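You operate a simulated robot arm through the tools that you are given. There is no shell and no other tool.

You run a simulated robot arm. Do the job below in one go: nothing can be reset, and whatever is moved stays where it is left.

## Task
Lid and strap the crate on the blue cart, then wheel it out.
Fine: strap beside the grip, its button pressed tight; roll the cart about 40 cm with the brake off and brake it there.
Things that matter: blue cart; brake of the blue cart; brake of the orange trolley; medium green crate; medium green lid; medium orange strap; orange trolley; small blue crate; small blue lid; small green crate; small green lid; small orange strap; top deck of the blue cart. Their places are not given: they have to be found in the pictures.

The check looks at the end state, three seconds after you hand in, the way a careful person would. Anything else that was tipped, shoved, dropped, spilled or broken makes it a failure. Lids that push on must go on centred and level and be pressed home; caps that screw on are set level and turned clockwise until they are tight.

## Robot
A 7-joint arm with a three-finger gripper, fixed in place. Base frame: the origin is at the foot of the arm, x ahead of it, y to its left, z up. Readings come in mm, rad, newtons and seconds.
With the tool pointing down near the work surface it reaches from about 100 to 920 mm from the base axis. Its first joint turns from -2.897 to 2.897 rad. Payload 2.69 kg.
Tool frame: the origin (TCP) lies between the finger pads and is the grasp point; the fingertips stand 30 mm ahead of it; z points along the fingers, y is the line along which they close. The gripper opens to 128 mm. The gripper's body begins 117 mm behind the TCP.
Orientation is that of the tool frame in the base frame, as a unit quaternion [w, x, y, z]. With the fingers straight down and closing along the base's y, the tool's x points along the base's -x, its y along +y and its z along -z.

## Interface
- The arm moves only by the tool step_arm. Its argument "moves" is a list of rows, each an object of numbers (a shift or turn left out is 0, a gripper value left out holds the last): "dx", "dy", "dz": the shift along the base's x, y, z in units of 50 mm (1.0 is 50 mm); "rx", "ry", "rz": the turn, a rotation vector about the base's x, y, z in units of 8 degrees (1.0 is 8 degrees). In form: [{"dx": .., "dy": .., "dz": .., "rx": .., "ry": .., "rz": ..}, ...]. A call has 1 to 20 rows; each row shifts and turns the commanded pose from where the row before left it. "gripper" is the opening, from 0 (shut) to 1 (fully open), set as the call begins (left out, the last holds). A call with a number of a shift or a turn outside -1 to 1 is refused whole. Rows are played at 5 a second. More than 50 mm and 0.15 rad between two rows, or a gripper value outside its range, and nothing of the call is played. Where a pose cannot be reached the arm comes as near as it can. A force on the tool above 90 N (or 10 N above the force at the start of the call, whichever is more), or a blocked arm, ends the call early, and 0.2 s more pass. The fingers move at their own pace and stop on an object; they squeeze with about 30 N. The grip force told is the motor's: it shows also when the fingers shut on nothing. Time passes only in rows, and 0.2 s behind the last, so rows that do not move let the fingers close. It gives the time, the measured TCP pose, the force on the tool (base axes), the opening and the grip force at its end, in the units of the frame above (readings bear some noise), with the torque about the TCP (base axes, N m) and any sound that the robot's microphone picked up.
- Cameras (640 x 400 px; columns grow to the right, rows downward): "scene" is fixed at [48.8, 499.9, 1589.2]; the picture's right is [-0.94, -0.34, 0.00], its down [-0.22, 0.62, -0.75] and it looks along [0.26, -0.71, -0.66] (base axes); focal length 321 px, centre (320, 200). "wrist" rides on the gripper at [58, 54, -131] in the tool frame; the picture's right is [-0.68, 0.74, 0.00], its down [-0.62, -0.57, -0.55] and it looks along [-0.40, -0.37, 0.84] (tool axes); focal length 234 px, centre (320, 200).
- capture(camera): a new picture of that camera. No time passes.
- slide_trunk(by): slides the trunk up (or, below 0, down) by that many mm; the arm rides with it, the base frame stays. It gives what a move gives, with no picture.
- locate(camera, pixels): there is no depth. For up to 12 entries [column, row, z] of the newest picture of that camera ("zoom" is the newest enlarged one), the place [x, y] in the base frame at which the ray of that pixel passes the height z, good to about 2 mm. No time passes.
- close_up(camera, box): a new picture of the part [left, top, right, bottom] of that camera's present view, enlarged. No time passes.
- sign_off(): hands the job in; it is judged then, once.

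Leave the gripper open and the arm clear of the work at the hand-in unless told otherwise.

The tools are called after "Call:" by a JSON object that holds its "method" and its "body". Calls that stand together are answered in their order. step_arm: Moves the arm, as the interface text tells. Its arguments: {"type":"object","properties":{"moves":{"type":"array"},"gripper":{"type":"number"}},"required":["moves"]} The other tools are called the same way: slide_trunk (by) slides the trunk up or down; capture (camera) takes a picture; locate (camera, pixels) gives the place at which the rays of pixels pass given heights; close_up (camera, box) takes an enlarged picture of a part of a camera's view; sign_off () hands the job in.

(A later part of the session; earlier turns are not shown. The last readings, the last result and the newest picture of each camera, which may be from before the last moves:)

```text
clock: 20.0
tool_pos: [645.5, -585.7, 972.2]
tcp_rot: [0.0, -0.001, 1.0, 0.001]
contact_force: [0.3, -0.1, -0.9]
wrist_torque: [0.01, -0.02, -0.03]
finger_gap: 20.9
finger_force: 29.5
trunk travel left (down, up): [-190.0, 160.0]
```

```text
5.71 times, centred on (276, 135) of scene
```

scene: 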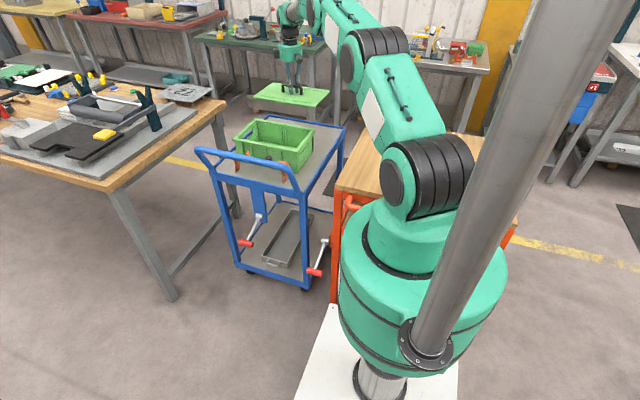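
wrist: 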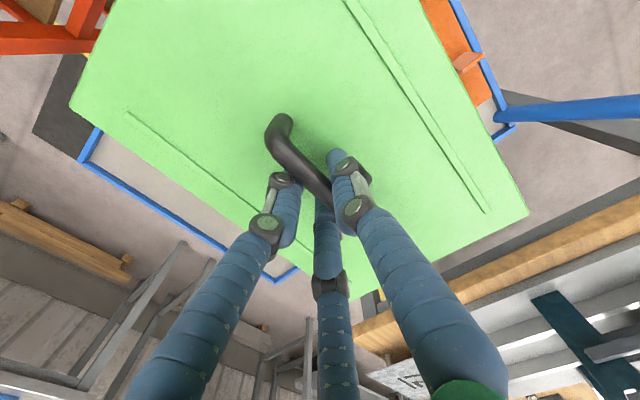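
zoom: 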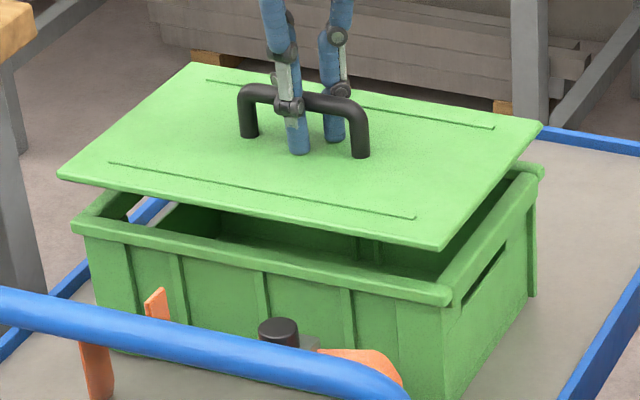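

I locate these corners: lid (230.2,131.2), (297.4,143.8), (253.8,111), (314.9,121.7) at 936; crate (233.3,138.5), (298.8,150.4), (314.9,129.2) at 900.

Call:
{"method": "locate", "body": {"camera": "zoom", "pixels": [[58, 178, 936], [442, 247, 936], [193, 63, 936], [542, 124, 936], [76, 220, 900], [451, 288, 900], [542, 166, 900], [73, 225, 897], [453, 294, 897], [544, 170, 897]]}}

```text
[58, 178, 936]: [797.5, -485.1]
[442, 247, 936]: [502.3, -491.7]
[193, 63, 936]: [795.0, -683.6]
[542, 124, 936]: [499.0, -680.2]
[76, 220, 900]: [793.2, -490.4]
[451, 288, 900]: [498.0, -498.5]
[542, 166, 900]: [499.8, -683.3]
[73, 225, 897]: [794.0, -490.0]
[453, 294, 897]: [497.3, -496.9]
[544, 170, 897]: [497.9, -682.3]
```

Lid centre is about (648,−585.5) and the crate's about (646,−586). I shift −2 mm in x and lower 12 mm.

Call:
{"method": "step_arm", "body": {"moves": [{"dx": -0.04}, {"dz": -0.12}, {"dz": -0.12}, {}, {}]}}

Call:
{"method": "close_up", "body": {"camera": "scene", "box": [220, 100, 332, 170]}}

```text
clock: 21.2
tool_pos: [642.5, -584.7, 960.1]
tcp_rot: [0.0, 0.0, 1.0, 0.0]
contact_force: [-0.2, -0.1, -1.6]
wrist_torque: [0.0, 0.01, 0.0]
finger_gap: 21.2
finger_force: 29.8
trunk travel left (down, up): [-190.0, 160.0]
```

```text
5.71 times, centred on (276, 135) of scene
```

zoom: 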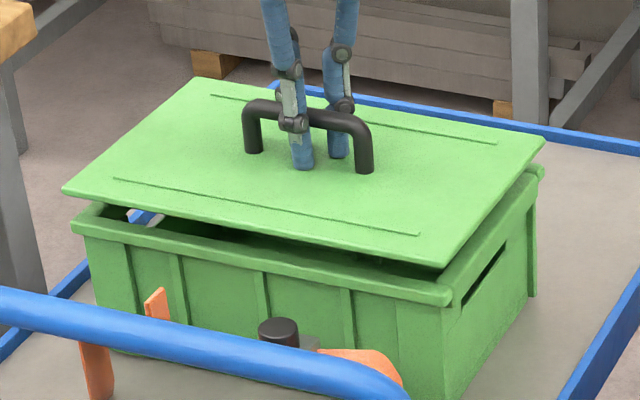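

I recheck the corner offsets now with the lid 12 mm lower.

Call:
{"method": "close_up", "body": {"camera": "scene", "box": [222, 120, 262, 145]}}

Call:
{"method": "close_up", "body": {"camera": "scene", "box": [282, 135, 322, 160]}}

Call:
{"method": "close_up", "body": {"camera": "scene", "box": [292, 115, 332, 140]}}

```text
16.00 times, centred on (242, 132) of scene
```

zoom: 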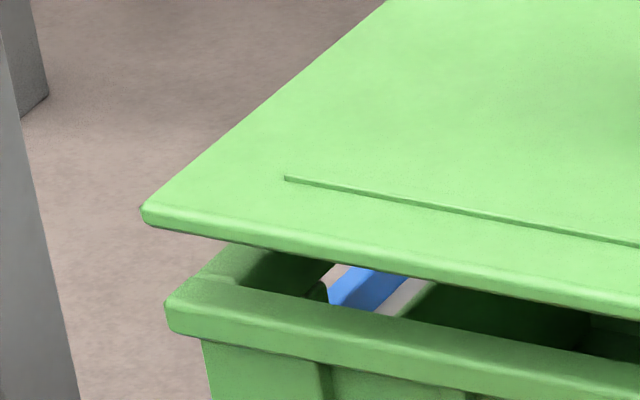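

```text
16.00 times, centred on (302, 148) of scene
```

zoom: 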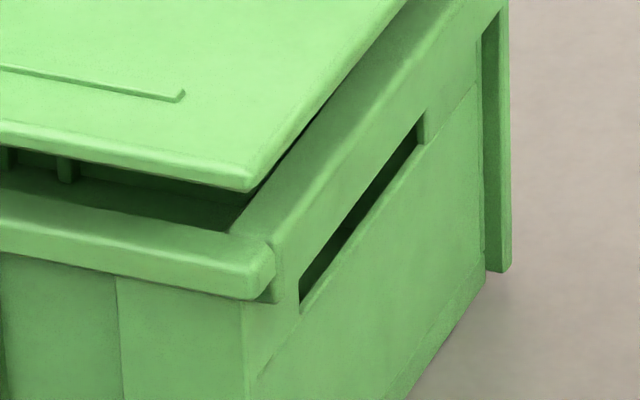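

```text
16.00 times, centred on (312, 128) of scene
```

zoom: 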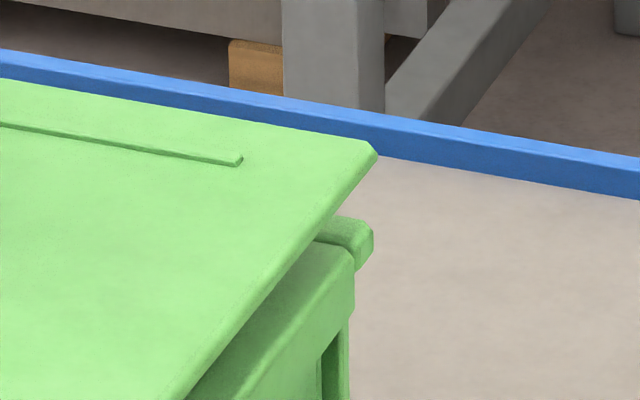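

I locate the picked corner points from the scene view.

Call:
{"method": "locate", "body": {"camera": "scene", "pixels": [[230.94, 132.9, 924.5], [232.4, 138.9, 901], [297.6, 146.1, 924.5], [297.9, 151.7, 901], [315.4, 124.4, 924.5], [315.25, 129.4, 901]]}}

```text
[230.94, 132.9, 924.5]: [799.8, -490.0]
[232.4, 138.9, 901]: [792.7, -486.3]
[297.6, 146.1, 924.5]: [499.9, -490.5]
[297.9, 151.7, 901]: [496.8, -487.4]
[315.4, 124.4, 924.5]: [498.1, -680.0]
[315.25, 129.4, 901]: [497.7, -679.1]
```

The lid still sits about 2.5 mm too far in +x; I correct that and lower slowly, watching the force.

Call:
{"method": "step_arm", "body": {"moves": [{"dx": -0.05}, {"dz": -0.06}, {"dz": -0.06}, {"dz": -0.06}, {}]}}

Call:
{"method": "close_up", "body": {"camera": "scene", "box": [220, 100, 332, 170]}}

```text
clock: 22.4
tool_pos: [640.0, -584.8, 950.6]
tcp_rot: [0.0, 0.0, 1.0, 0.001]
contact_force: [0.8, 0.9, -0.9]
wrist_torque: [0.0, 0.04, -0.03]
finger_gap: 21.0
finger_force: 30.2
trunk travel left (down, up): [-190.0, 160.0]
```

```text
5.71 times, centred on (276, 135) of scene
```

zoom: 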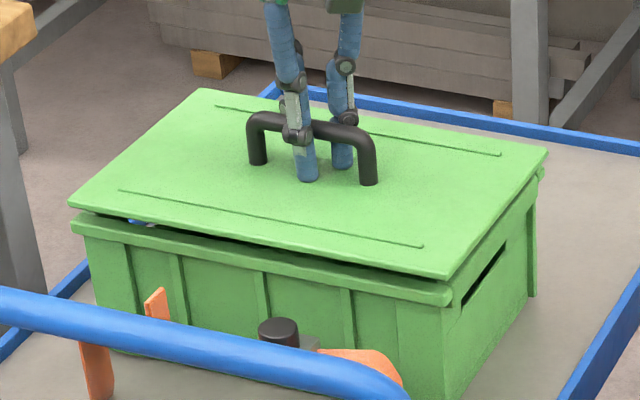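

No contact yet and the corners look well aligned. I lower further in small rows.

Call:
{"method": "step_arm", "body": {"moves": [{"dz": -0.05}, {"dz": -0.05}, {}]}}

Call:
{"method": "close_up", "body": {"camera": "scene", "box": [222, 120, 262, 145]}}

Call:
{"method": "close_up", "body": {"camera": "scene", "box": [282, 135, 322, 160]}}

Call:
{"method": "close_up", "body": {"camera": "scene", "box": [292, 115, 332, 140]}}

```text
clock: 23.2
tool_pos: [641.3, -585.5, 946.2]
tcp_rot: [0.001, 0.0, 1.0, -0.001]
contact_force: [5.1, -1.0, 4.3]
wrist_torque: [-0.05, 0.49, 0.02]
finger_gap: 20.9
finger_force: 29.8
trunk travel left (down, up): [-190.0, 160.0]
```

```text
16.00 times, centred on (242, 132) of scene
```

zoom: 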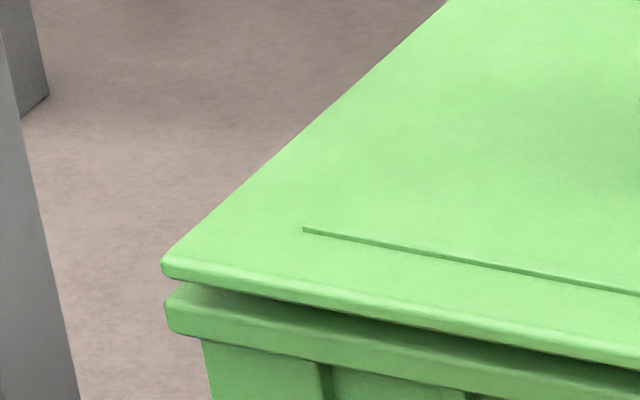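

```text
16.00 times, centred on (302, 148) of scene
```

zoom: 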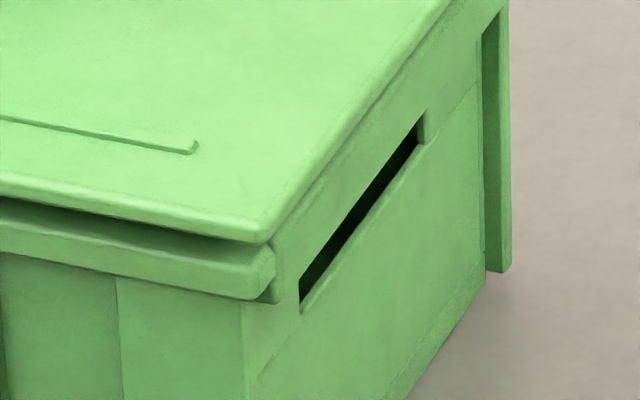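

```text
16.00 times, centred on (312, 128) of scene
```

zoom: 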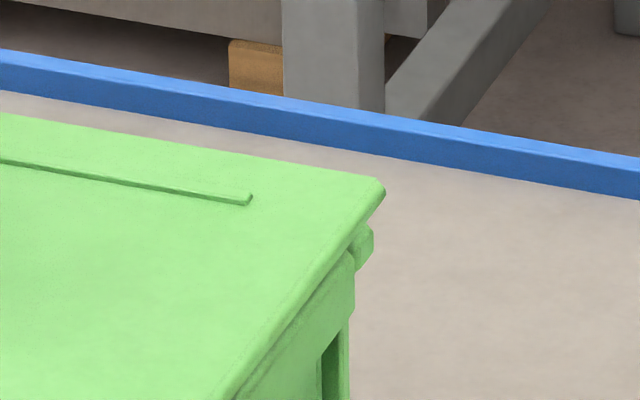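

Light contact: the force pushes the tool +x (5 N) and up, so the lid's plug touches the −x end wall. I shift +1.5 mm in x and look at the force.

Call:
{"method": "step_arm", "body": {"moves": [{"dx": 0.03}, {}, {}]}}

```text
clock: 24.0
tool_pos: [642.1, -586.6, 945.4]
tcp_rot: [0.0, 0.0, 1.0, 0.0]
contact_force: [2.4, -0.4, -0.7]
wrist_torque: [-0.01, -0.02, 0.05]
finger_gap: 21.1
finger_force: 29.8
trunk travel left (down, up): [-190.0, 160.0]
```

The upward force is gone; a small x push of 2.4 N remains. I shift 0.6 mm more and lower by 2 mm.

Call:
{"method": "step_arm", "body": {"moves": [{"dx": 0.012}, {"dz": -0.04}, {}]}}

```text
clock: 24.8
tool_pos: [643.7, -585.6, 944.7]
tcp_rot: [0.0, -0.001, 1.0, -0.001]
contact_force: [0.0, -0.3, -1.4]
wrist_torque: [-0.02, 0.0, 0.04]
finger_gap: 21.5
finger_force: 30.2
trunk travel left (down, up): [-190.0, 160.0]
```

No contact force now. I keep lowering in small rows until it seats.

Call:
{"method": "step_arm", "body": {"moves": [{"dz": -0.04}, {"dz": -0.04}, {}]}}

```text
clock: 25.6
tool_pos: [642.4, -586.2, 940.0]
tcp_rot: [0.001, 0.0, 1.0, 0.0]
contact_force: [0.7, -5.4, 6.1]
wrist_torque: [0.15, -0.2, 0.01]
finger_gap: 21.1
finger_force: 29.9
trunk travel left (down, up): [-190.0, 160.0]
```

The force now pushes toward −y (−5.4 N) with contact on the +y side. I shift −1 mm in y.

Call:
{"method": "step_arm", "body": {"moves": [{"dy": -0.02}, {}, {}]}}

```text
clock: 26.4
tool_pos: [643.6, -587.2, 940.1]
tcp_rot: [0.001, 0.0, 1.0, 0.001]
contact_force: [2.4, -7.0, 9.1]
wrist_torque: [0.14, -0.04, -0.08]
finger_gap: 21.2
finger_force: 29.9
trunk travel left (down, up): [-190.0, 160.0]
```

The force grew a little, maybe as the arm settled. I look closely at the gap before deciding.

Call:
{"method": "close_up", "body": {"camera": "scene", "box": [222, 120, 262, 145]}}

Call:
{"method": "close_up", "body": {"camera": "scene", "box": [282, 135, 322, 160]}}

Call:
{"method": "close_up", "body": {"camera": "scene", "box": [292, 115, 332, 140]}}

Call:
{"method": "close_up", "body": {"camera": "wrist", "box": [60, 0, 540, 300]}}

```text
16.00 times, centred on (242, 132) of scene
```

zoom: 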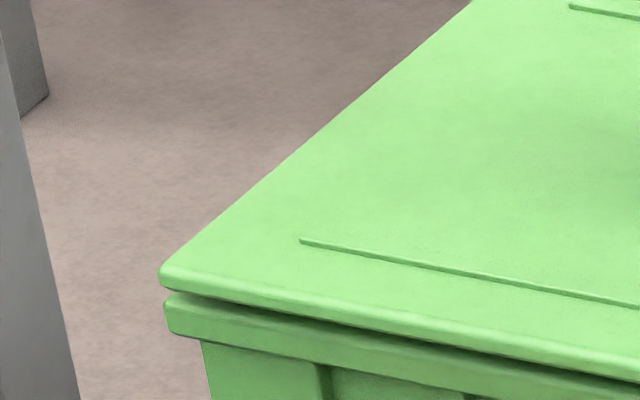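

```text
16.00 times, centred on (302, 148) of scene
```

zoom: 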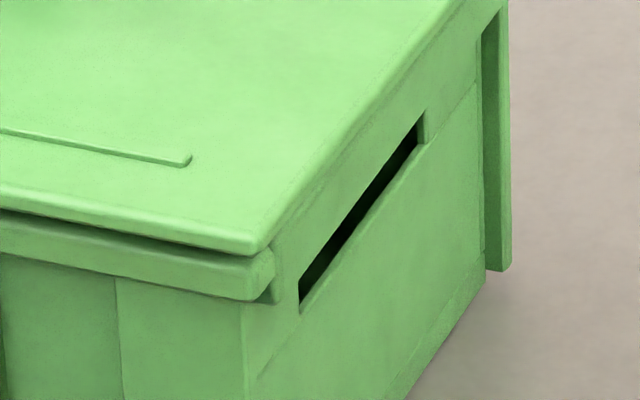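

```text
16.00 times, centred on (312, 128) of scene
```

zoom: 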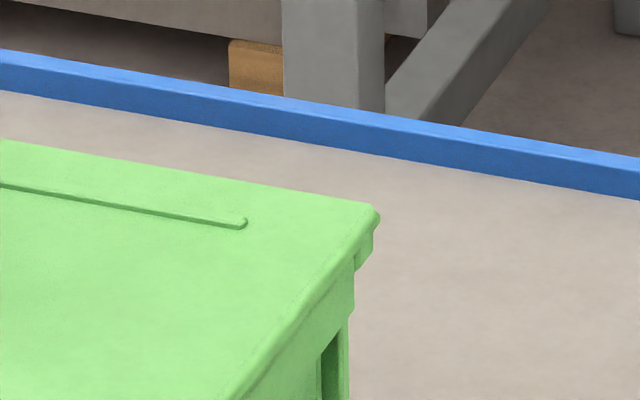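

```text
1.33 times, centred on (300, 150) of wrist
```

zoom: 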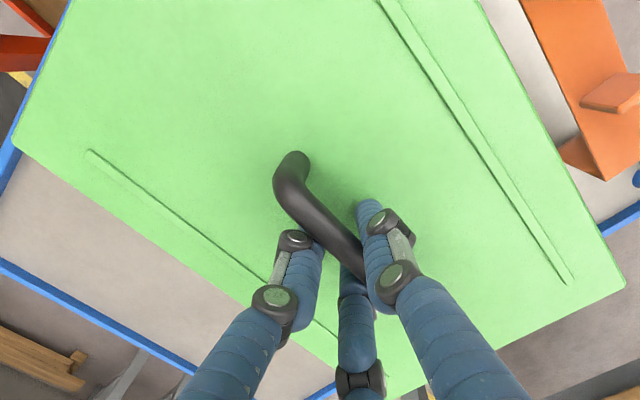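

The lid is level and about 4–5 mm above its seat, with corners matching. I test another −0.8 mm in y to see whether the side force falls.

Call:
{"method": "step_arm", "body": {"moves": [{"dy": -0.016}, {}, {}]}}

```text
clock: 27.2
tool_pos: [642.1, -586.6, 940.5]
tcp_rot: [0.0, 0.001, 1.0, 0.0]
contact_force: [3.0, -6.9, 7.8]
wrist_torque: [0.15, -0.05, -0.09]
finger_gap: 21.1
finger_force: 30.0
trunk travel left (down, up): [-190.0, 160.0]
```

Little change. I raise 2 mm to free it, read the force, then lower again.

Call:
{"method": "step_arm", "body": {"moves": [{"dz": 0.05}, {}, {}]}}

Call:
{"method": "step_arm", "body": {"moves": [{"dz": -0.025}, {}, {"dz": -0.025}, {}, {}]}}

```text
clock: 28.0
tool_pos: [642.2, -586.5, 940.7]
tcp_rot: [-0.001, 0.0, 1.0, 0.001]
contact_force: [-0.1, -0.7, -1.2]
wrist_torque: [-0.01, -0.01, -0.02]
finger_gap: 21.2
finger_force: 29.9
trunk travel left (down, up): [-190.0, 160.0]
```

```text
clock: 29.2
tool_pos: [643.3, -587.2, 939.2]
tcp_rot: [0.0, 0.0, 1.0, 0.0]
contact_force: [0.0, 0.3, -2.5]
wrist_torque: [-0.06, 0.0, -0.01]
finger_gap: 21.1
finger_force: 29.6
trunk travel left (down, up): [-190.0, 160.0]
```

Free now at the same height. I continue lowering in 1.5 mm rows.

Call:
{"method": "step_arm", "body": {"moves": [{"dz": -0.03}, {"dz": -0.03}, {}, {}]}}

```text
clock: 30.2
tool_pos: [642.3, -587.2, 937.8]
tcp_rot: [0.0, 0.0, 1.0, 0.0]
contact_force: [-1.7, -0.4, 4.6]
wrist_torque: [-0.07, 0.02, -0.01]
finger_gap: 21.2
finger_force: 30.4
trunk travel left (down, up): [-190.0, 160.0]
```

A balanced 4.6 N upward force: it meets the seat. I press on down.

Call:
{"method": "step_arm", "body": {"moves": [{"dz": -0.04}, {"dz": -0.04}, {}, {}]}}

```text
clock: 31.2
tool_pos: [641.8, -587.8, 937.1]
tcp_rot: [0.002, 0.0, 1.0, -0.001]
contact_force: [-4.3, 0.0, 38.3]
wrist_torque: [0.14, 0.29, -0.1]
finger_gap: 21.6
finger_force: 29.8
trunk travel left (down, up): [-190.0, 160.0]
```

38 N and holding at z≈937. I press harder, staying under the stop force.

Call:
{"method": "step_arm", "body": {"moves": [{"dz": -0.04}, {"dz": -0.04}, {}, {}]}}

Call:
{"method": "close_up", "body": {"camera": "scene", "box": [222, 120, 262, 145]}}

Call:
{"method": "close_up", "body": {"camera": "scene", "box": [282, 135, 322, 160]}}

```text
clock: 32.2
tool_pos: [643.0, -586.8, 935.9]
tcp_rot: [0.003, 0.0, 1.0, -0.004]
contact_force: [-3.5, 5.3, 73.5]
wrist_torque: [0.47, 0.47, 0.01]
finger_gap: 21.3
finger_force: 29.7
trunk travel left (down, up): [-190.0, 160.0]
```

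```text
16.00 times, centred on (242, 132) of scene
```

zoom: 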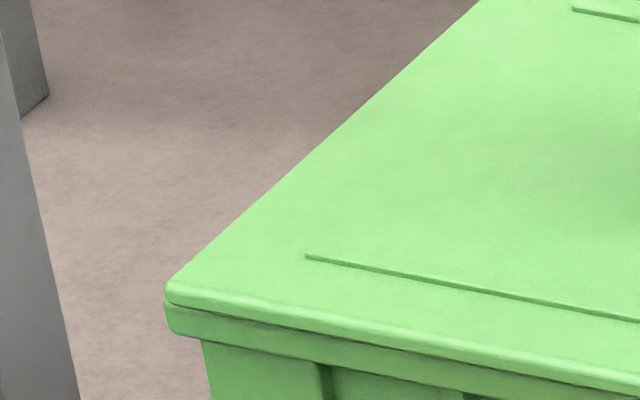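

```text
16.00 times, centred on (302, 148) of scene
```

zoom: 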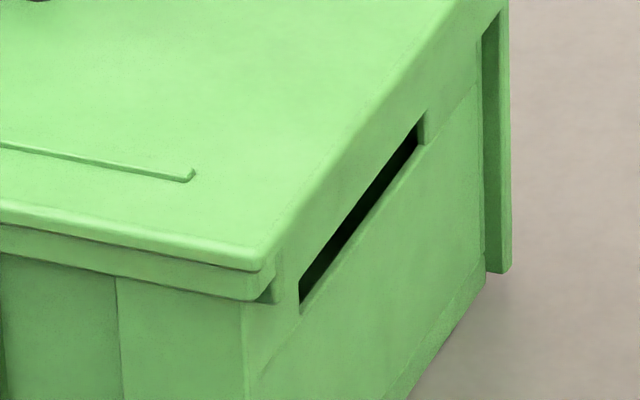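

The lid now lies on the rim at the front corners. I check all around.

Call:
{"method": "close_up", "body": {"camera": "scene", "box": [220, 110, 332, 180]}}

Call:
{"method": "close_up", "body": {"camera": "scene", "box": [292, 115, 332, 140]}}

Call:
{"method": "close_up", "body": {"camera": "scene", "box": [240, 130, 290, 161]}}

```text
5.71 times, centred on (276, 145) of scene
```

zoom: 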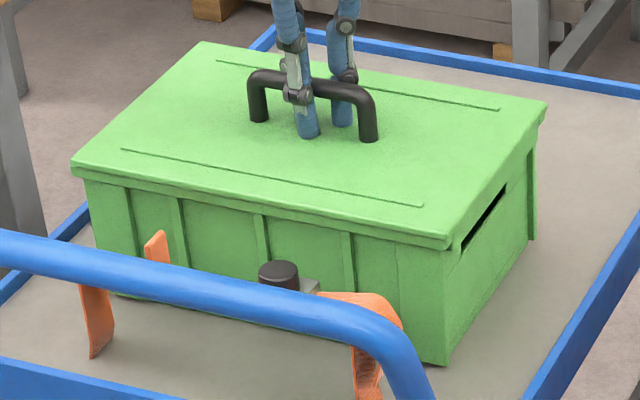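

```text
16.00 times, centred on (312, 128) of scene
```

zoom: 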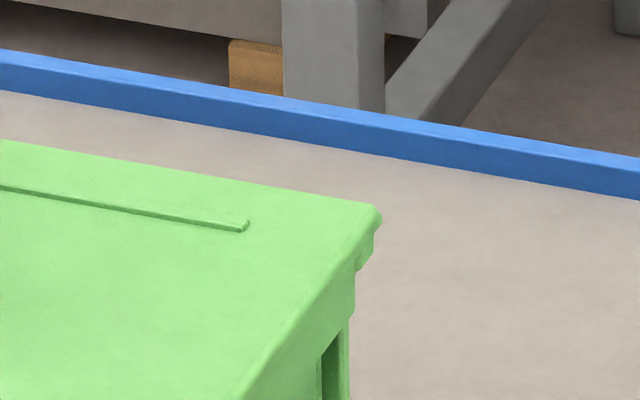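

```text
12.80 times, centred on (265, 146) of scene
```

zoom: 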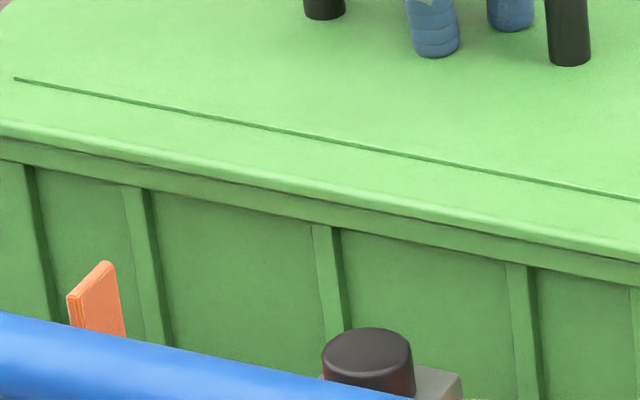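

The lid looks seated all round with 73 N. I ease off the pressure before opening.

Call:
{"method": "step_arm", "body": {"moves": [{"dz": 0.05}, {"dz": 0.05}, {}]}}

```text
clock: 33.0
tool_pos: [643.9, -586.3, 936.1]
tcp_rot: [0.002, 0.0, 1.0, -0.001]
contact_force: [7.4, -7.3, 46.5]
wrist_torque: [-0.64, -0.4, -0.1]
finger_gap: 21.5
finger_force: 30.0
trunk travel left (down, up): [-190.0, 160.0]
```

Still 46 N; I ease up a little more.

Call:
{"method": "step_arm", "body": {"moves": [{"dz": 0.03}, {"dz": 0.03}, {}, {}]}}

```text
clock: 34.0
tool_pos: [642.2, -586.6, 936.8]
tcp_rot: [0.0, 0.0, 1.0, 0.0]
contact_force: [7.9, -5.1, 25.8]
wrist_torque: [-0.4, -0.26, -0.03]
finger_gap: 21.3
finger_force: 30.2
trunk travel left (down, up): [-190.0, 160.0]
```

Call:
{"method": "step_arm", "body": {"moves": [{"dz": 0.03}, {"dz": 0.02}, {}, {}]}}

```text
clock: 35.0
tool_pos: [641.5, -585.6, 936.5]
tcp_rot: [-0.002, 0.0, 1.0, 0.002]
contact_force: [3.5, 0.3, -1.1]
wrist_torque: [-0.04, -0.28, -0.01]
finger_gap: 21.2
finger_force: 29.9
trunk travel left (down, up): [-190.0, 160.0]
```

Near zero force now. I open the fingers and see how the lid lies.

Call:
{"method": "step_arm", "body": {"moves": [{}, {}, {}], "gripper": 0.55}}

Call:
{"method": "step_arm", "body": {"moves": [{"dz": 0.5}, {"dz": 0.9}, {"dz": 0.9}, {}]}}

Call:
{"method": "close_up", "body": {"camera": "scene", "box": [220, 110, 332, 180]}}

Call:
{"method": "close_up", "body": {"camera": "scene", "box": [222, 120, 262, 145]}}

Call:
{"method": "close_up", "body": {"camera": "scene", "box": [282, 135, 322, 160]}}

Call:
{"method": "capture", "body": {"camera": "wrist"}}

```text
clock: 35.8
tool_pos: [642.8, -587.5, 939.1]
tcp_rot: [-0.001, 0.0, 1.0, -0.001]
contact_force: [0.7, -0.2, -0.3]
wrist_torque: [-0.01, -0.02, 0.02]
finger_gap: 70.3
finger_force: 0.0
trunk travel left (down, up): [-190.0, 160.0]
```

```text
clock: 36.8
tool_pos: [642.3, -584.6, 1055.7]
tcp_rot: [0.0, 0.0, 1.0, 0.0]
contact_force: [0.1, -0.7, 0.5]
wrist_torque: [-0.02, -0.04, 0.0]
finger_gap: 70.5
finger_force: 0.0
trunk travel left (down, up): [-190.0, 160.0]
```

```text
5.71 times, centred on (276, 145) of scene
```

zoom: 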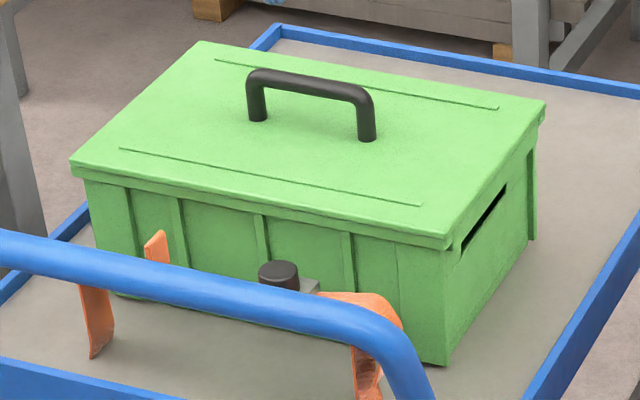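

```text
16.00 times, centred on (242, 132) of scene
```

zoom: 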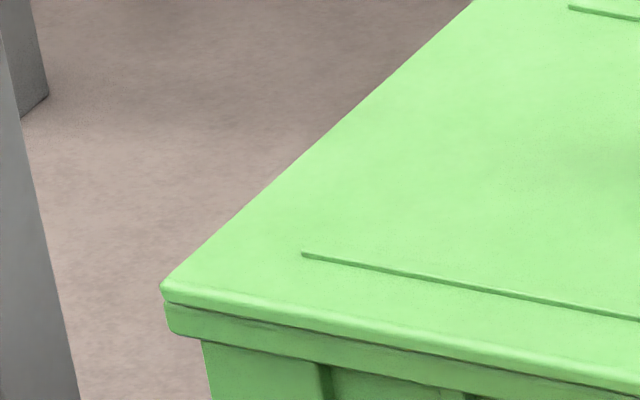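

```text
16.00 times, centred on (302, 148) of scene
```

zoom: 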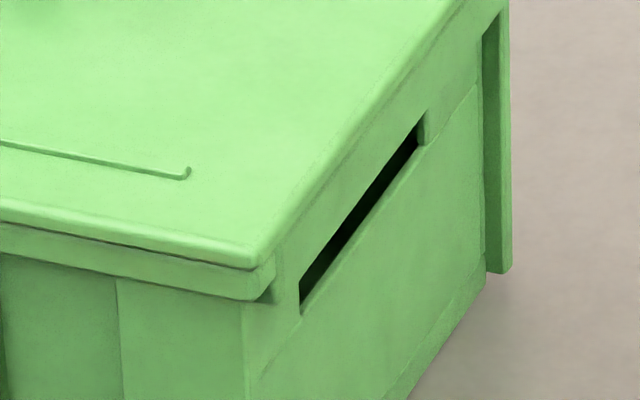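

```text
taken
```

wrist: 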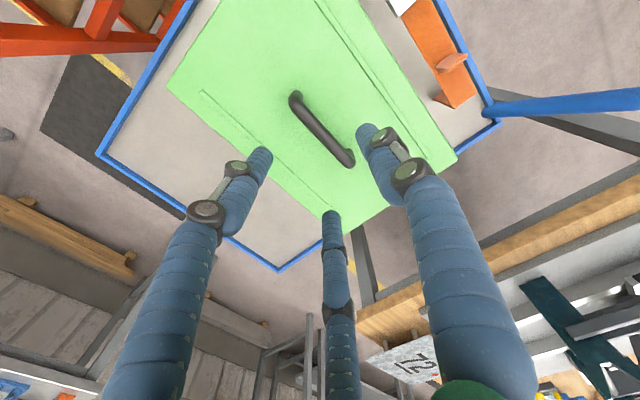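

The lid is on and level, perhaps with a hairline gap. To be sure it is home I press it with closed fingers near each corner, starting at (530,−510).

Call:
{"method": "step_arm", "body": {"moves": [{"dx": -0.75, "dy": 0.5}, {"dx": -0.75, "dy": 0.5}, {"dx": -0.75, "dy": 0.5}, {"dz": -0.9}, {"dz": -0.9}, {"dz": -0.2}, {}], "gripper": 0}}

Call:
{"method": "step_arm", "body": {"moves": [{"dz": -0.1}, {"dz": -0.1}, {"dz": -0.1}, {"dz": -0.1}, {"dz": -0.1}, {"dz": -0.1}, {}]}}

```text
clock: 38.4
tool_pos: [530.6, -512.0, 954.4]
tcp_rot: [-0.001, 0.0, 1.0, 0.0]
contact_force: [0.3, -0.8, -0.1]
wrist_torque: [0.01, -0.05, -0.01]
finger_gap: 2.1
finger_force: 30.4
trunk travel left (down, up): [-190.0, 160.0]
```

```text
clock: 40.0
tool_pos: [535.8, -517.5, 935.4]
tcp_rot: [0.006, 0.0, 1.0, -0.007]
contact_force: [3.7, -3.6, 29.2]
wrist_torque: [0.12, -0.33, -0.42]
finger_gap: 6.1
finger_force: 30.3
trunk travel left (down, up): [-190.0, 160.0]
stopped in row 7: the force on the tool passed its limit at 92 N (the readings are from after the stop); the commanded pose is now the measured one
```

Contact at TCP z≈935 with a 92 N peak there. I repeat at the other corners with a gentler approach.

Call:
{"method": "step_arm", "body": {"moves": [{"dz": 0.6}, {"dx": 0.9}, {"dx": 0.9}, {"dx": 0.9}, {"dx": 0.9}, {"dx": 0.9, "dy": 0.1}, {"dz": -0.4}, {}]}}

Call:
{"method": "step_arm", "body": {"moves": [{"dz": -0.06}, {"dz": -0.06}, {"dz": -0.06}, {"dz": -0.06}, {"dz": -0.04}, {}]}}

```text
clock: 41.8
tool_pos: [758.6, -510.3, 939.3]
tcp_rot: [0.002, 0.0, 1.0, -0.002]
contact_force: [0.7, -0.9, 0.3]
wrist_torque: [-0.01, 0.02, 0.0]
finger_gap: 2.1
finger_force: 30.1
trunk travel left (down, up): [-190.0, 160.0]
```

```text
clock: 43.2
tool_pos: [758.6, -511.5, 933.5]
tcp_rot: [0.007, 0.0, 1.0, -0.006]
contact_force: [-2.5, 6.1, 65.3]
wrist_torque: [0.39, 0.45, -0.29]
finger_gap: 6.0
finger_force: 30.4
trunk travel left (down, up): [-190.0, 160.0]
```

65 N at z≈933.5 there. Next the back corners.

Call:
{"method": "step_arm", "body": {"moves": [{"dz": 0.6}, {"dy": -0.9}, {"dy": -0.9}, {"dy": -0.9}, {"dy": -0.3}, {"dz": -0.35}, {}]}}

Call:
{"method": "step_arm", "body": {"moves": [{"dz": -0.06}, {"dz": -0.06}, {"dz": -0.06}, {"dz": -0.04}, {}]}}

```text
clock: 44.8
tool_pos: [756.9, -659.9, 937.5]
tcp_rot: [0.004, 0.0, 1.0, -0.002]
contact_force: [0.4, -0.2, 0.2]
wrist_torque: [0.01, -0.04, 0.0]
finger_gap: 2.1
finger_force: 29.8
trunk travel left (down, up): [-190.0, 160.0]
```

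```text
clock: 46.0
tool_pos: [758.5, -660.2, 934.3]
tcp_rot: [0.004, 0.0, 1.0, -0.006]
contact_force: [-4.2, 1.9, 42.0]
wrist_torque: [0.36, 0.3, -0.05]
finger_gap: 6.1
finger_force: 30.2
trunk travel left (down, up): [-190.0, 160.0]
```

Call:
{"method": "step_arm", "body": {"moves": [{"dz": -0.04}, {}, {"dz": 0.7}, {"dx": -0.9}, {"dx": -0.9}, {"dx": -0.9}, {"dx": -0.9}, {"dx": -0.9}, {"dz": -0.35}, {}]}}

Call:
{"method": "step_arm", "body": {"moves": [{"dz": -0.06}, {"dz": -0.06}, {"dz": -0.06}, {"dz": -0.05}, {}]}}

```text
clock: 48.2
tool_pos: [532.9, -660.5, 941.5]
tcp_rot: [0.002, 0.0, 1.0, -0.002]
contact_force: [0.2, -0.7, 0.3]
wrist_torque: [0.02, 0.04, 0.0]
finger_gap: 2.0
finger_force: 29.5
trunk travel left (down, up): [-190.0, 160.0]
```

```text
clock: 49.4
tool_pos: [534.5, -661.1, 934.5]
tcp_rot: [0.004, 0.0, 1.0, -0.005]
contact_force: [-1.6, 5.8, 26.1]
wrist_torque: [0.36, 0.24, 0.08]
finger_gap: 6.0
finger_force: 30.2
trunk travel left (down, up): [-190.0, 160.0]
```

All four corners read about 934 — level. One more press here, then I lift away and check.

Call:
{"method": "step_arm", "body": {"moves": [{"dz": -0.05}, {"dz": -0.03}, {}, {"dz": 0.8}, {"dz": 0.9}, {"dz": 0.9}, {}]}}

Call:
{"method": "close_up", "body": {"camera": "scene", "box": [220, 110, 332, 180]}}

Call:
{"method": "close_up", "body": {"camera": "scene", "box": [222, 120, 262, 145]}}

Call:
{"method": "close_up", "body": {"camera": "scene", "box": [282, 135, 322, 160]}}

```text
clock: 51.0
tool_pos: [533.1, -659.2, 1057.1]
tcp_rot: [0.003, 0.0, 1.0, -0.002]
contact_force: [-0.6, 0.3, 1.4]
wrist_torque: [-0.04, -0.04, 0.02]
finger_gap: 1.9
finger_force: 29.9
trunk travel left (down, up): [-190.0, 160.0]
```

```text
5.71 times, centred on (276, 145) of scene
```

zoom: 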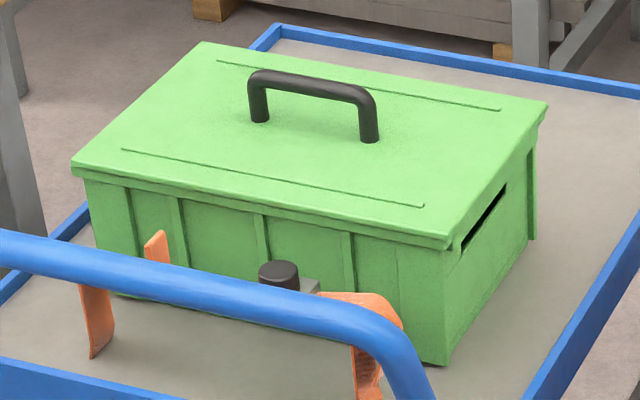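

```text
16.00 times, centred on (242, 132) of scene
```

zoom: 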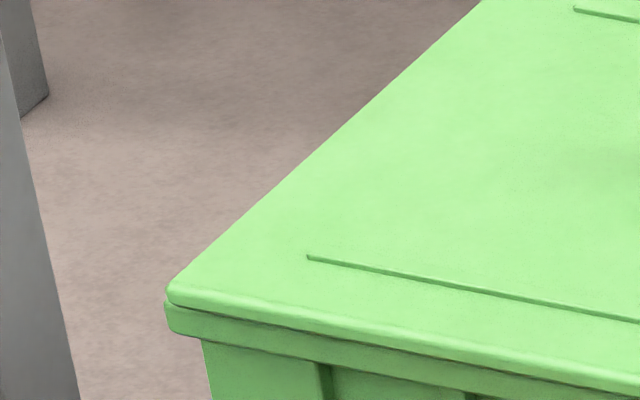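

```text
16.00 times, centred on (302, 148) of scene
```

zoom: 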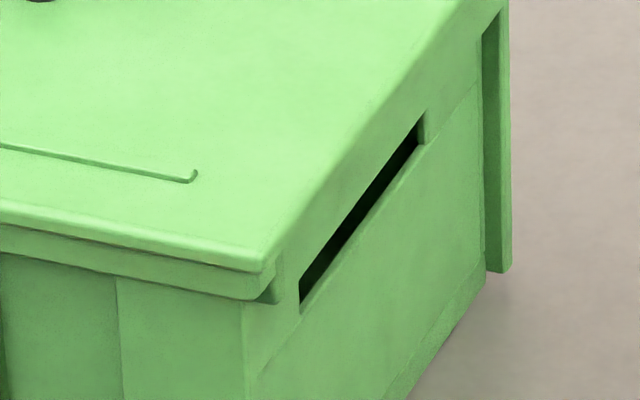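

The lid is home and centred. Now the strap: I move to look at it from above.

Call:
{"method": "step_arm", "body": {"moves": [{"dx": 0.22, "dy": 0.93}, {"dx": 0.22, "dy": 0.93}, {"dx": 0.22, "dy": 0.93}, {"dx": 0.22, "dy": 0.93}, {"dx": 0.22, "dy": 0.93}, {"dx": 0.22, "dy": 0.93}, {}], "gripper": 1}}

Call:
{"method": "capture", "body": {"camera": "wrist"}}

Call:
{"method": "close_up", "body": {"camera": "wrist", "box": [230, 90, 422, 210]}}

```text
clock: 52.6
tool_pos: [599.2, -378.9, 1056.7]
tcp_rot: [0.002, 0.0, 1.0, -0.003]
contact_force: [0.2, 0.2, -0.4]
wrist_torque: [-0.08, 0.02, 0.02]
finger_gap: 128.1
finger_force: 0.1
trunk travel left (down, up): [-190.0, 160.0]
```

```text
taken
```

wrist: 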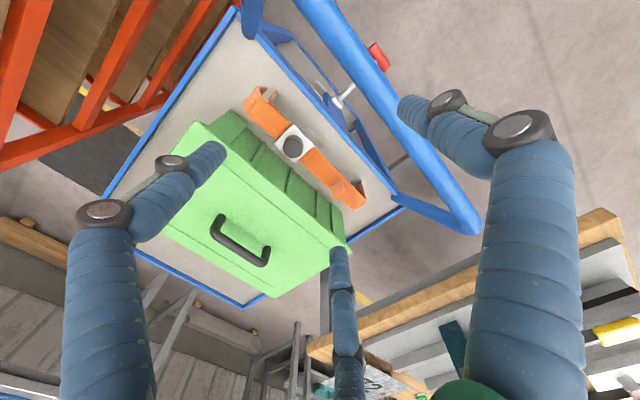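

```text
3.33 times, centred on (326, 150) of wrist
```

zoom: 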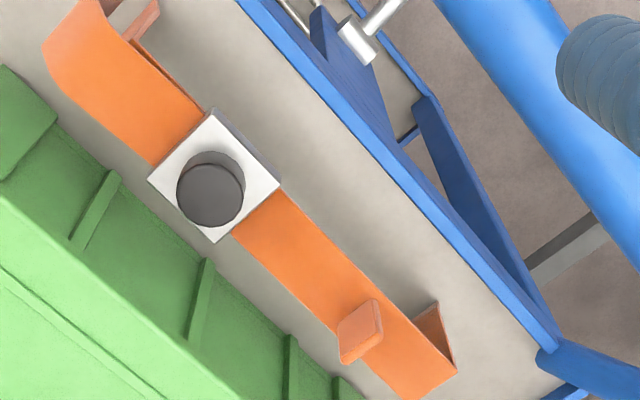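

The strap is clear now: a flat orange band along x with plate+button, and an upright tab standing across the band near its +x end, legs hanging at both ends. I locate several strap points in this zoom.

Call:
{"method": "locate", "body": {"camera": "zoom", "pixels": [[340, 247, 862], [295, 294, 862], [457, 372, 862], [212, 193, 885], [358, 303, 885], [380, 318, 885], [340, 362, 862], [380, 340, 862], [45, 60, 855], [157, 12, 780], [438, 302, 780], [147, 182, 868]]}}

Call:
{"method": "close_up", "body": {"camera": "wrist", "box": [230, 70, 310, 120]}}

Call:
{"method": "close_up", "body": {"camera": "wrist", "box": [310, 160, 390, 210]}}

```text
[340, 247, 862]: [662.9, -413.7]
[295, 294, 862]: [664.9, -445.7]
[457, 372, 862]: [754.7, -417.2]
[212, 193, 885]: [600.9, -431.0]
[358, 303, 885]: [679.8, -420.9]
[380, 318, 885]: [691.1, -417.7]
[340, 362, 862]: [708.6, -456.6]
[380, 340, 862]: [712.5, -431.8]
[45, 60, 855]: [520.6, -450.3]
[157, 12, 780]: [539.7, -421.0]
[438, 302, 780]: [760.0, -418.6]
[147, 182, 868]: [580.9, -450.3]
```

```text
8.00 times, centred on (270, 95) of wrist
```

zoom: 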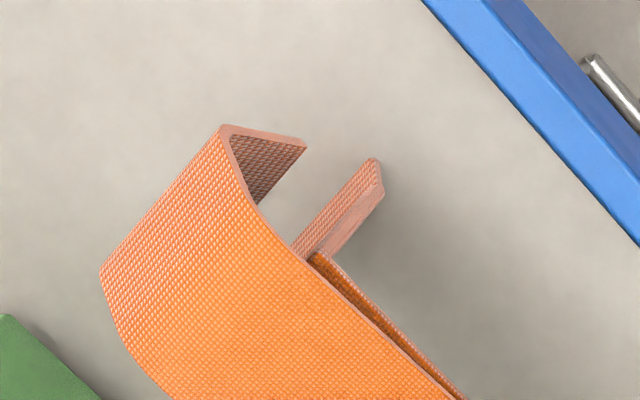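

```text
8.00 times, centred on (350, 185) of wrist
```

zoom: 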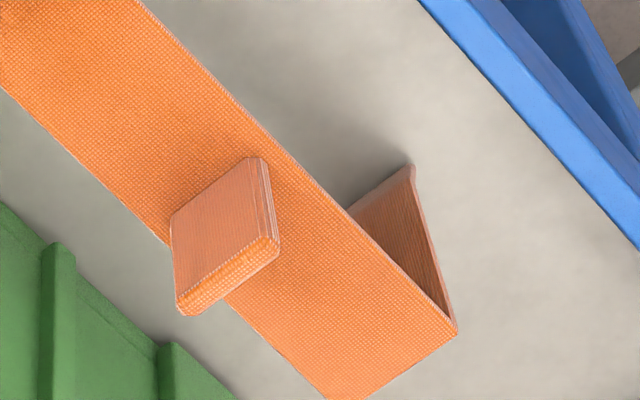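

I locate the tab's base edge and top edge (zoom (172,217)-(255,160) and (180,308)-(275,242)).

Call:
{"method": "locate", "body": {"camera": "zoom", "pixels": [[174, 217, 862], [250, 160, 862], [180, 300, 880], [270, 240, 880], [180, 300, 890], [270, 240, 890], [180, 300, 900], [270, 240, 900], [455, 325, 862], [325, 400, 862], [412, 168, 780], [455, 325, 855]]}}

Call:
{"method": "close_up", "body": {"camera": "scene", "box": [230, 140, 270, 180]}}

Call:
{"method": "close_up", "body": {"camera": "scene", "box": [262, 150, 302, 190]}}

```text
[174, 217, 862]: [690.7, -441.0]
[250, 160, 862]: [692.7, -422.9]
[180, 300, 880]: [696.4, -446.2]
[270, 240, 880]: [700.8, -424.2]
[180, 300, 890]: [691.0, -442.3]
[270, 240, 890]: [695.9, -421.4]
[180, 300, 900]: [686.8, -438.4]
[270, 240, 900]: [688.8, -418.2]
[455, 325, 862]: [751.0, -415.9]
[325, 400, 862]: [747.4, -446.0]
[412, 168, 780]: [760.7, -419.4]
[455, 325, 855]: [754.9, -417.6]
```

```text
10.00 times, centred on (250, 160) of scene
```

zoom: 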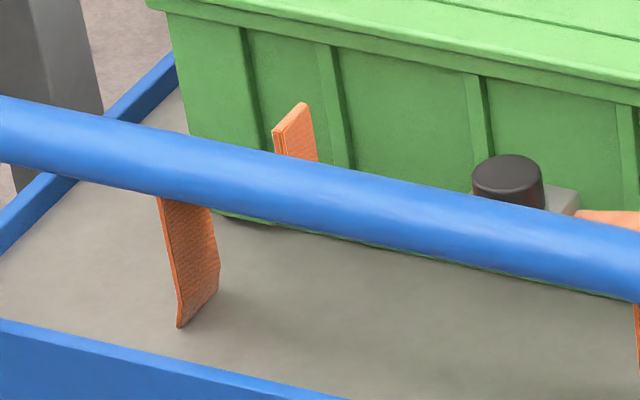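

```text
10.00 times, centred on (282, 170) of scene
```

zoom: 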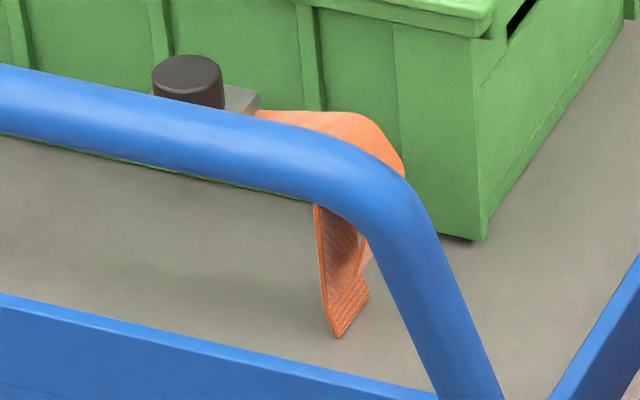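

The tab stands at about (695,−432), its top near z=891, its plate facing ±x; the strap's middle is x≈650. I will grasp the tab with the fingers closing along x, so I level the tool and turn it about z in the air (first 48°).

Call:
{"method": "step_arm", "body": {"moves": [{"rx": 0.04, "ry": 0.03, "rz": 0.5}, {"rz": 0.9}, {"rz": 0.9}, {"rz": 0.9}, {"rz": 0.9}, {"rz": 0.9}, {"rz": 0.9}, {}, {}]}}

```text
clock: 54.6
tool_pos: [599.0, -381.2, 1057.6]
tcp_rot: [0.001, -0.4, 0.917, 0.0]
contact_force: [0.3, 0.2, -0.8]
wrist_torque: [0.03, -0.02, 0.0]
finger_gap: 127.9
finger_force: 0.1
trunk travel left (down, up): [-190.0, 160.0]
```

The turn works. I continue to 90°.

Call:
{"method": "step_arm", "body": {"moves": [{"rz": 0.892}, {"rz": 0.892}, {"rz": 0.892}, {"rz": 0.892}, {"rz": 0.892}, {"rz": 0.89}, {}, {}]}}

Call:
{"method": "capture", "body": {"camera": "wrist"}}

Call:
{"method": "capture", "body": {"camera": "scene"}}

```text
clock: 56.4
tool_pos: [597.9, -380.6, 1057.2]
tcp_rot: [-0.001, 0.708, -0.707, 0.0]
contact_force: [0.2, -0.2, 0.7]
wrist_torque: [-0.01, -0.02, 0.01]
finger_gap: 128.0
finger_force: 0.0
trunk travel left (down, up): [-190.0, 160.0]
```

```text
taken
```

wrist: 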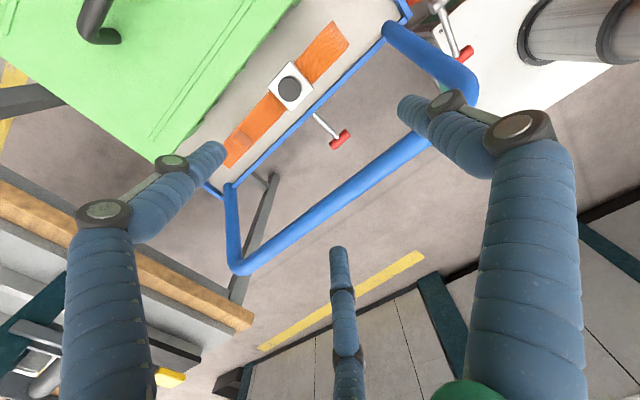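

```text
taken
```

scene: 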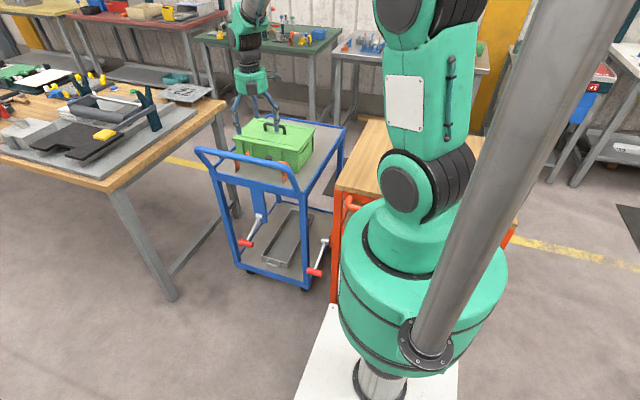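

Turned to 90°. I move over the tab (696,−432) and come down to z≈960 for a closer look.

Call:
{"method": "step_arm", "body": {"moves": [{"dx": 0.653, "dy": -0.342}, {"dx": 0.653, "dy": -0.342}, {"dx": 0.653, "dy": -0.342}, {"dz": -0.9}, {"dz": -0.9}, {}, {}], "gripper": 0.5}}

Call:
{"method": "capture", "body": {"camera": "wrist"}}

Call:
{"method": "close_up", "body": {"camera": "wrist", "box": [240, 80, 400, 180]}}

```text
clock: 58.0
tool_pos: [696.5, -431.5, 967.7]
tcp_rot: [0.0, 0.707, -0.707, -0.001]
contact_force: [0.0, -0.6, 0.1]
wrist_torque: [0.03, 0.0, 0.0]
finger_gap: 64.0
finger_force: 0.1
trunk travel left (down, up): [-190.0, 160.0]
```

```text
taken
```

wrist: 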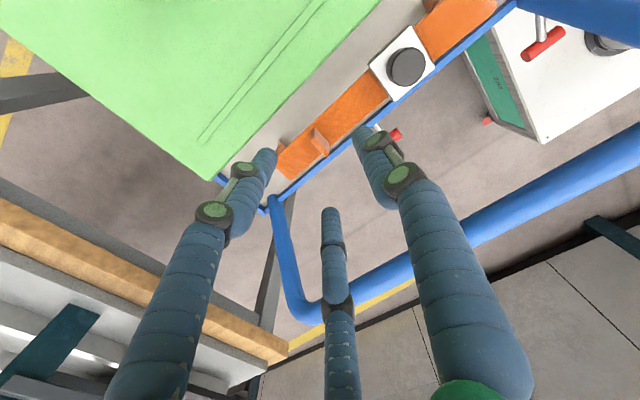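

```text
4.00 times, centred on (320, 130) of wrist
```

zoom: 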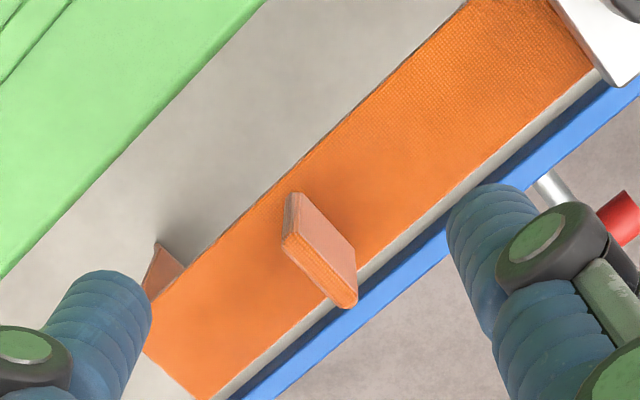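

The tab lies on the tool axis. I locate its top edge ends and base for fine alignment.

Call:
{"method": "locate", "body": {"camera": "zoom", "pixels": [[283, 238, 891], [352, 303, 891], [292, 195, 891], [357, 270, 891], [318, 250, 891], [292, 195, 862], [357, 265, 862], [405, 55, 862], [475, 150, 862], [145, 345, 862], [205, 398, 862]]}}

```text
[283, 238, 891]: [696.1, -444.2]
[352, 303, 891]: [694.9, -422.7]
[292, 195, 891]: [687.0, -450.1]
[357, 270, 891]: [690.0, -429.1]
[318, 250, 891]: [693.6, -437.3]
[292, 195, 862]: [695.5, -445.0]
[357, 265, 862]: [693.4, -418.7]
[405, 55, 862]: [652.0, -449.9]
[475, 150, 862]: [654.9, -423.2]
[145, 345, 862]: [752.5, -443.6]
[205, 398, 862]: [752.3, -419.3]
```

Aligned within 2 mm. I lower so the fingertips end just above the band (TCP z≈896).

Call:
{"method": "step_arm", "body": {"moves": [{"dx": -0.02, "dy": -0.02, "dz": -0.6}, {"dz": -0.5}, {"dz": -0.3}, {}, {}]}}

Call:
{"method": "capture", "body": {"camera": "wrist"}}

Call:
{"method": "close_up", "body": {"camera": "scene", "box": [225, 130, 289, 170]}}

```text
clock: 59.2
tool_pos: [695.8, -433.2, 897.5]
tcp_rot: [0.001, -0.707, 0.708, 0.001]
contact_force: [-0.5, 0.5, 0.0]
wrist_torque: [0.0, -0.02, 0.0]
finger_gap: 64.2
finger_force: 0.0
trunk travel left (down, up): [-190.0, 160.0]
```

```text
taken
```

wrist: 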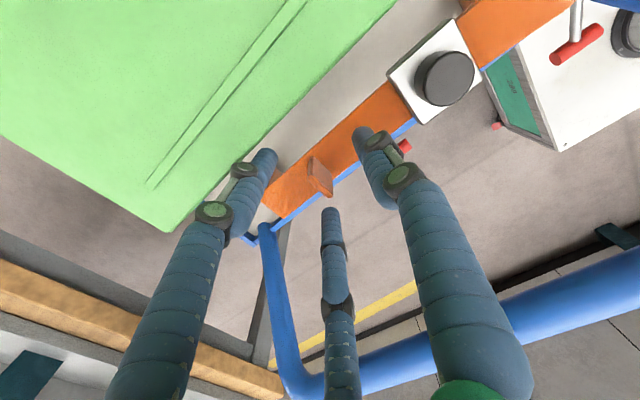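

```text
10.00 times, centred on (257, 150) of scene
```

zoom: 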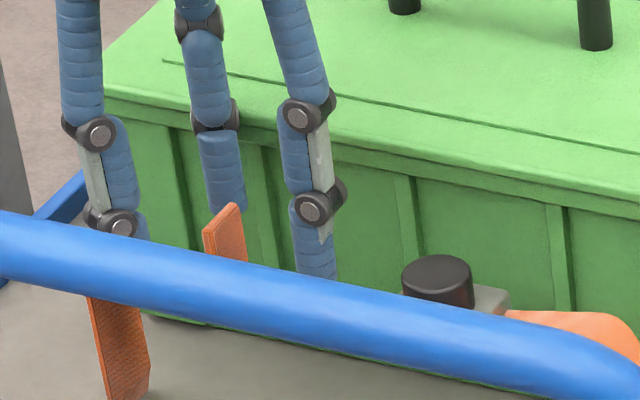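

The tab is between the fingers. I go 2 mm lower and close.

Call:
{"method": "step_arm", "body": {"moves": [{"dz": -0.04}, {}]}}

Call:
{"method": "step_arm", "body": {"moves": [{}, {}, {}, {}], "gripper": 0}}

Call:
{"method": "capture", "body": {"camera": "wrist"}}

Call:
{"method": "close_up", "body": {"camera": "scene", "box": [225, 130, 305, 190]}}

```text
clock: 59.8
tool_pos: [697.0, -432.9, 895.4]
tcp_rot: [-0.001, 0.707, -0.707, -0.001]
contact_force: [-0.8, 0.2, 0.3]
wrist_torque: [-0.04, 0.0, 0.01]
finger_gap: 64.2
finger_force: 0.0
trunk travel left (down, up): [-190.0, 160.0]
```

```text
clock: 60.8
tool_pos: [696.5, -433.5, 895.4]
tcp_rot: [-0.001, 0.707, -0.707, -0.001]
contact_force: [0.2, -0.2, 1.2]
wrist_torque: [0.01, -0.03, -0.11]
finger_gap: 11.8
finger_force: 30.0
trunk travel left (down, up): [-190.0, 160.0]
```

```text
taken
```

wrist: 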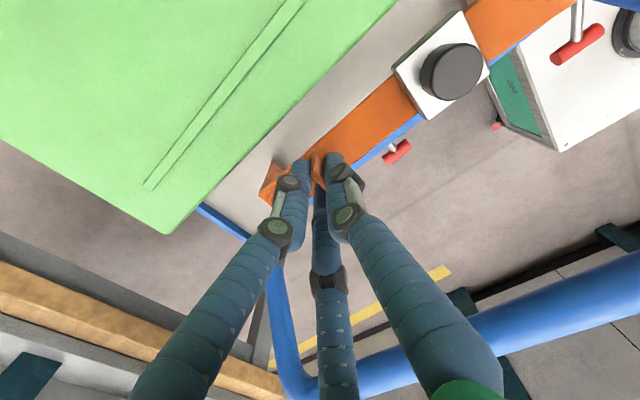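

```text
6.67 times, centred on (265, 160) of scene
```

zoom: 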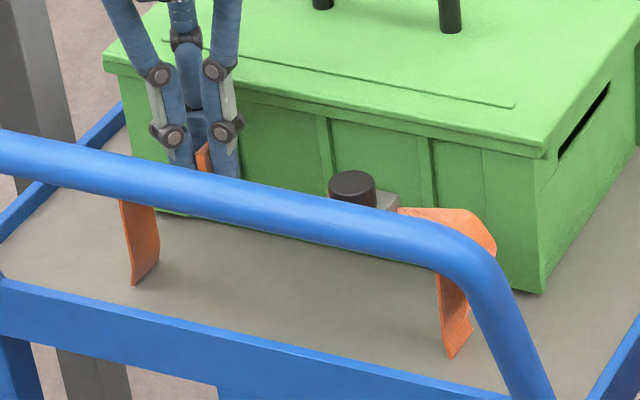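

Grip holds at 11.8 mm. I lift a little to test the hold.

Call:
{"method": "step_arm", "body": {"moves": [{"dz": 0.2}, {"dz": 0.2}, {"dz": 0.2}, {}]}}

Call:
{"method": "close_up", "body": {"camera": "scene", "box": [225, 120, 305, 180]}}

```text
clock: 61.8
tool_pos: [697.0, -433.8, 925.0]
tcp_rot: [0.001, -0.707, 0.707, 0.001]
contact_force: [0.0, -0.3, -1.5]
wrist_torque: [-0.04, -0.1, -0.03]
finger_gap: 11.5
finger_force: 30.0
trunk travel left (down, up): [-190.0, 160.0]
```

```text
6.67 times, centred on (265, 150) of scene
```

zoom: 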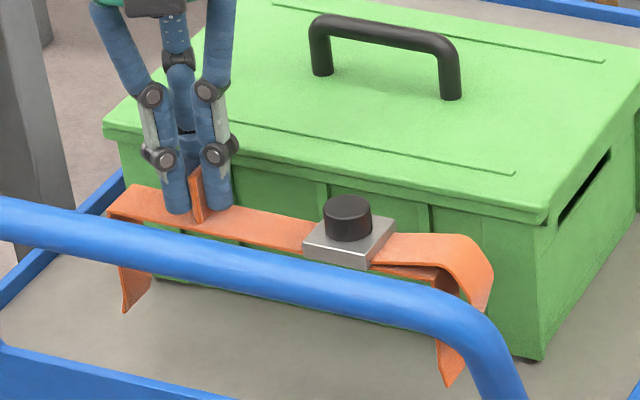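

The strap lifts level and firm; its −x end bulges in a slack loop. I raise it well above the lid's grip.

Call:
{"method": "step_arm", "body": {"moves": [{"dz": 0.6}, {"dz": 0.6}, {"dz": 0.6}, {"dz": 0.6}, {"dz": 0.6}, {"dz": 0.5}, {}, {}]}}

Call:
{"method": "close_up", "body": {"camera": "scene", "box": [200, 70, 312, 140]}}

```text
clock: 63.6
tool_pos: [695.6, -433.2, 1099.8]
tcp_rot: [0.0, -0.707, 0.708, 0.001]
contact_force: [0.3, 0.2, -0.7]
wrist_torque: [0.0, -0.05, -0.04]
finger_gap: 11.8
finger_force: 29.7
trunk travel left (down, up): [-190.0, 160.0]
```

```text
5.71 times, centred on (256, 105) of scene
```

zoom: 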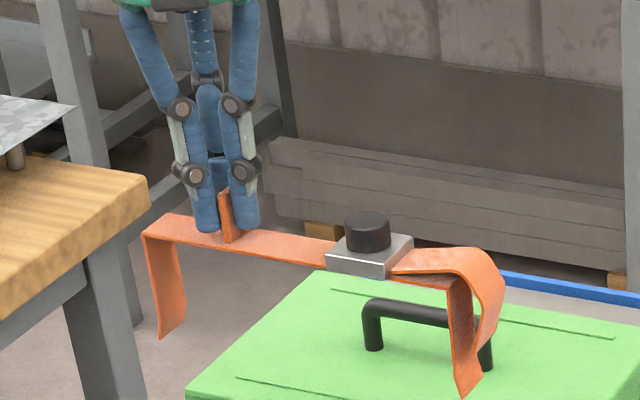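

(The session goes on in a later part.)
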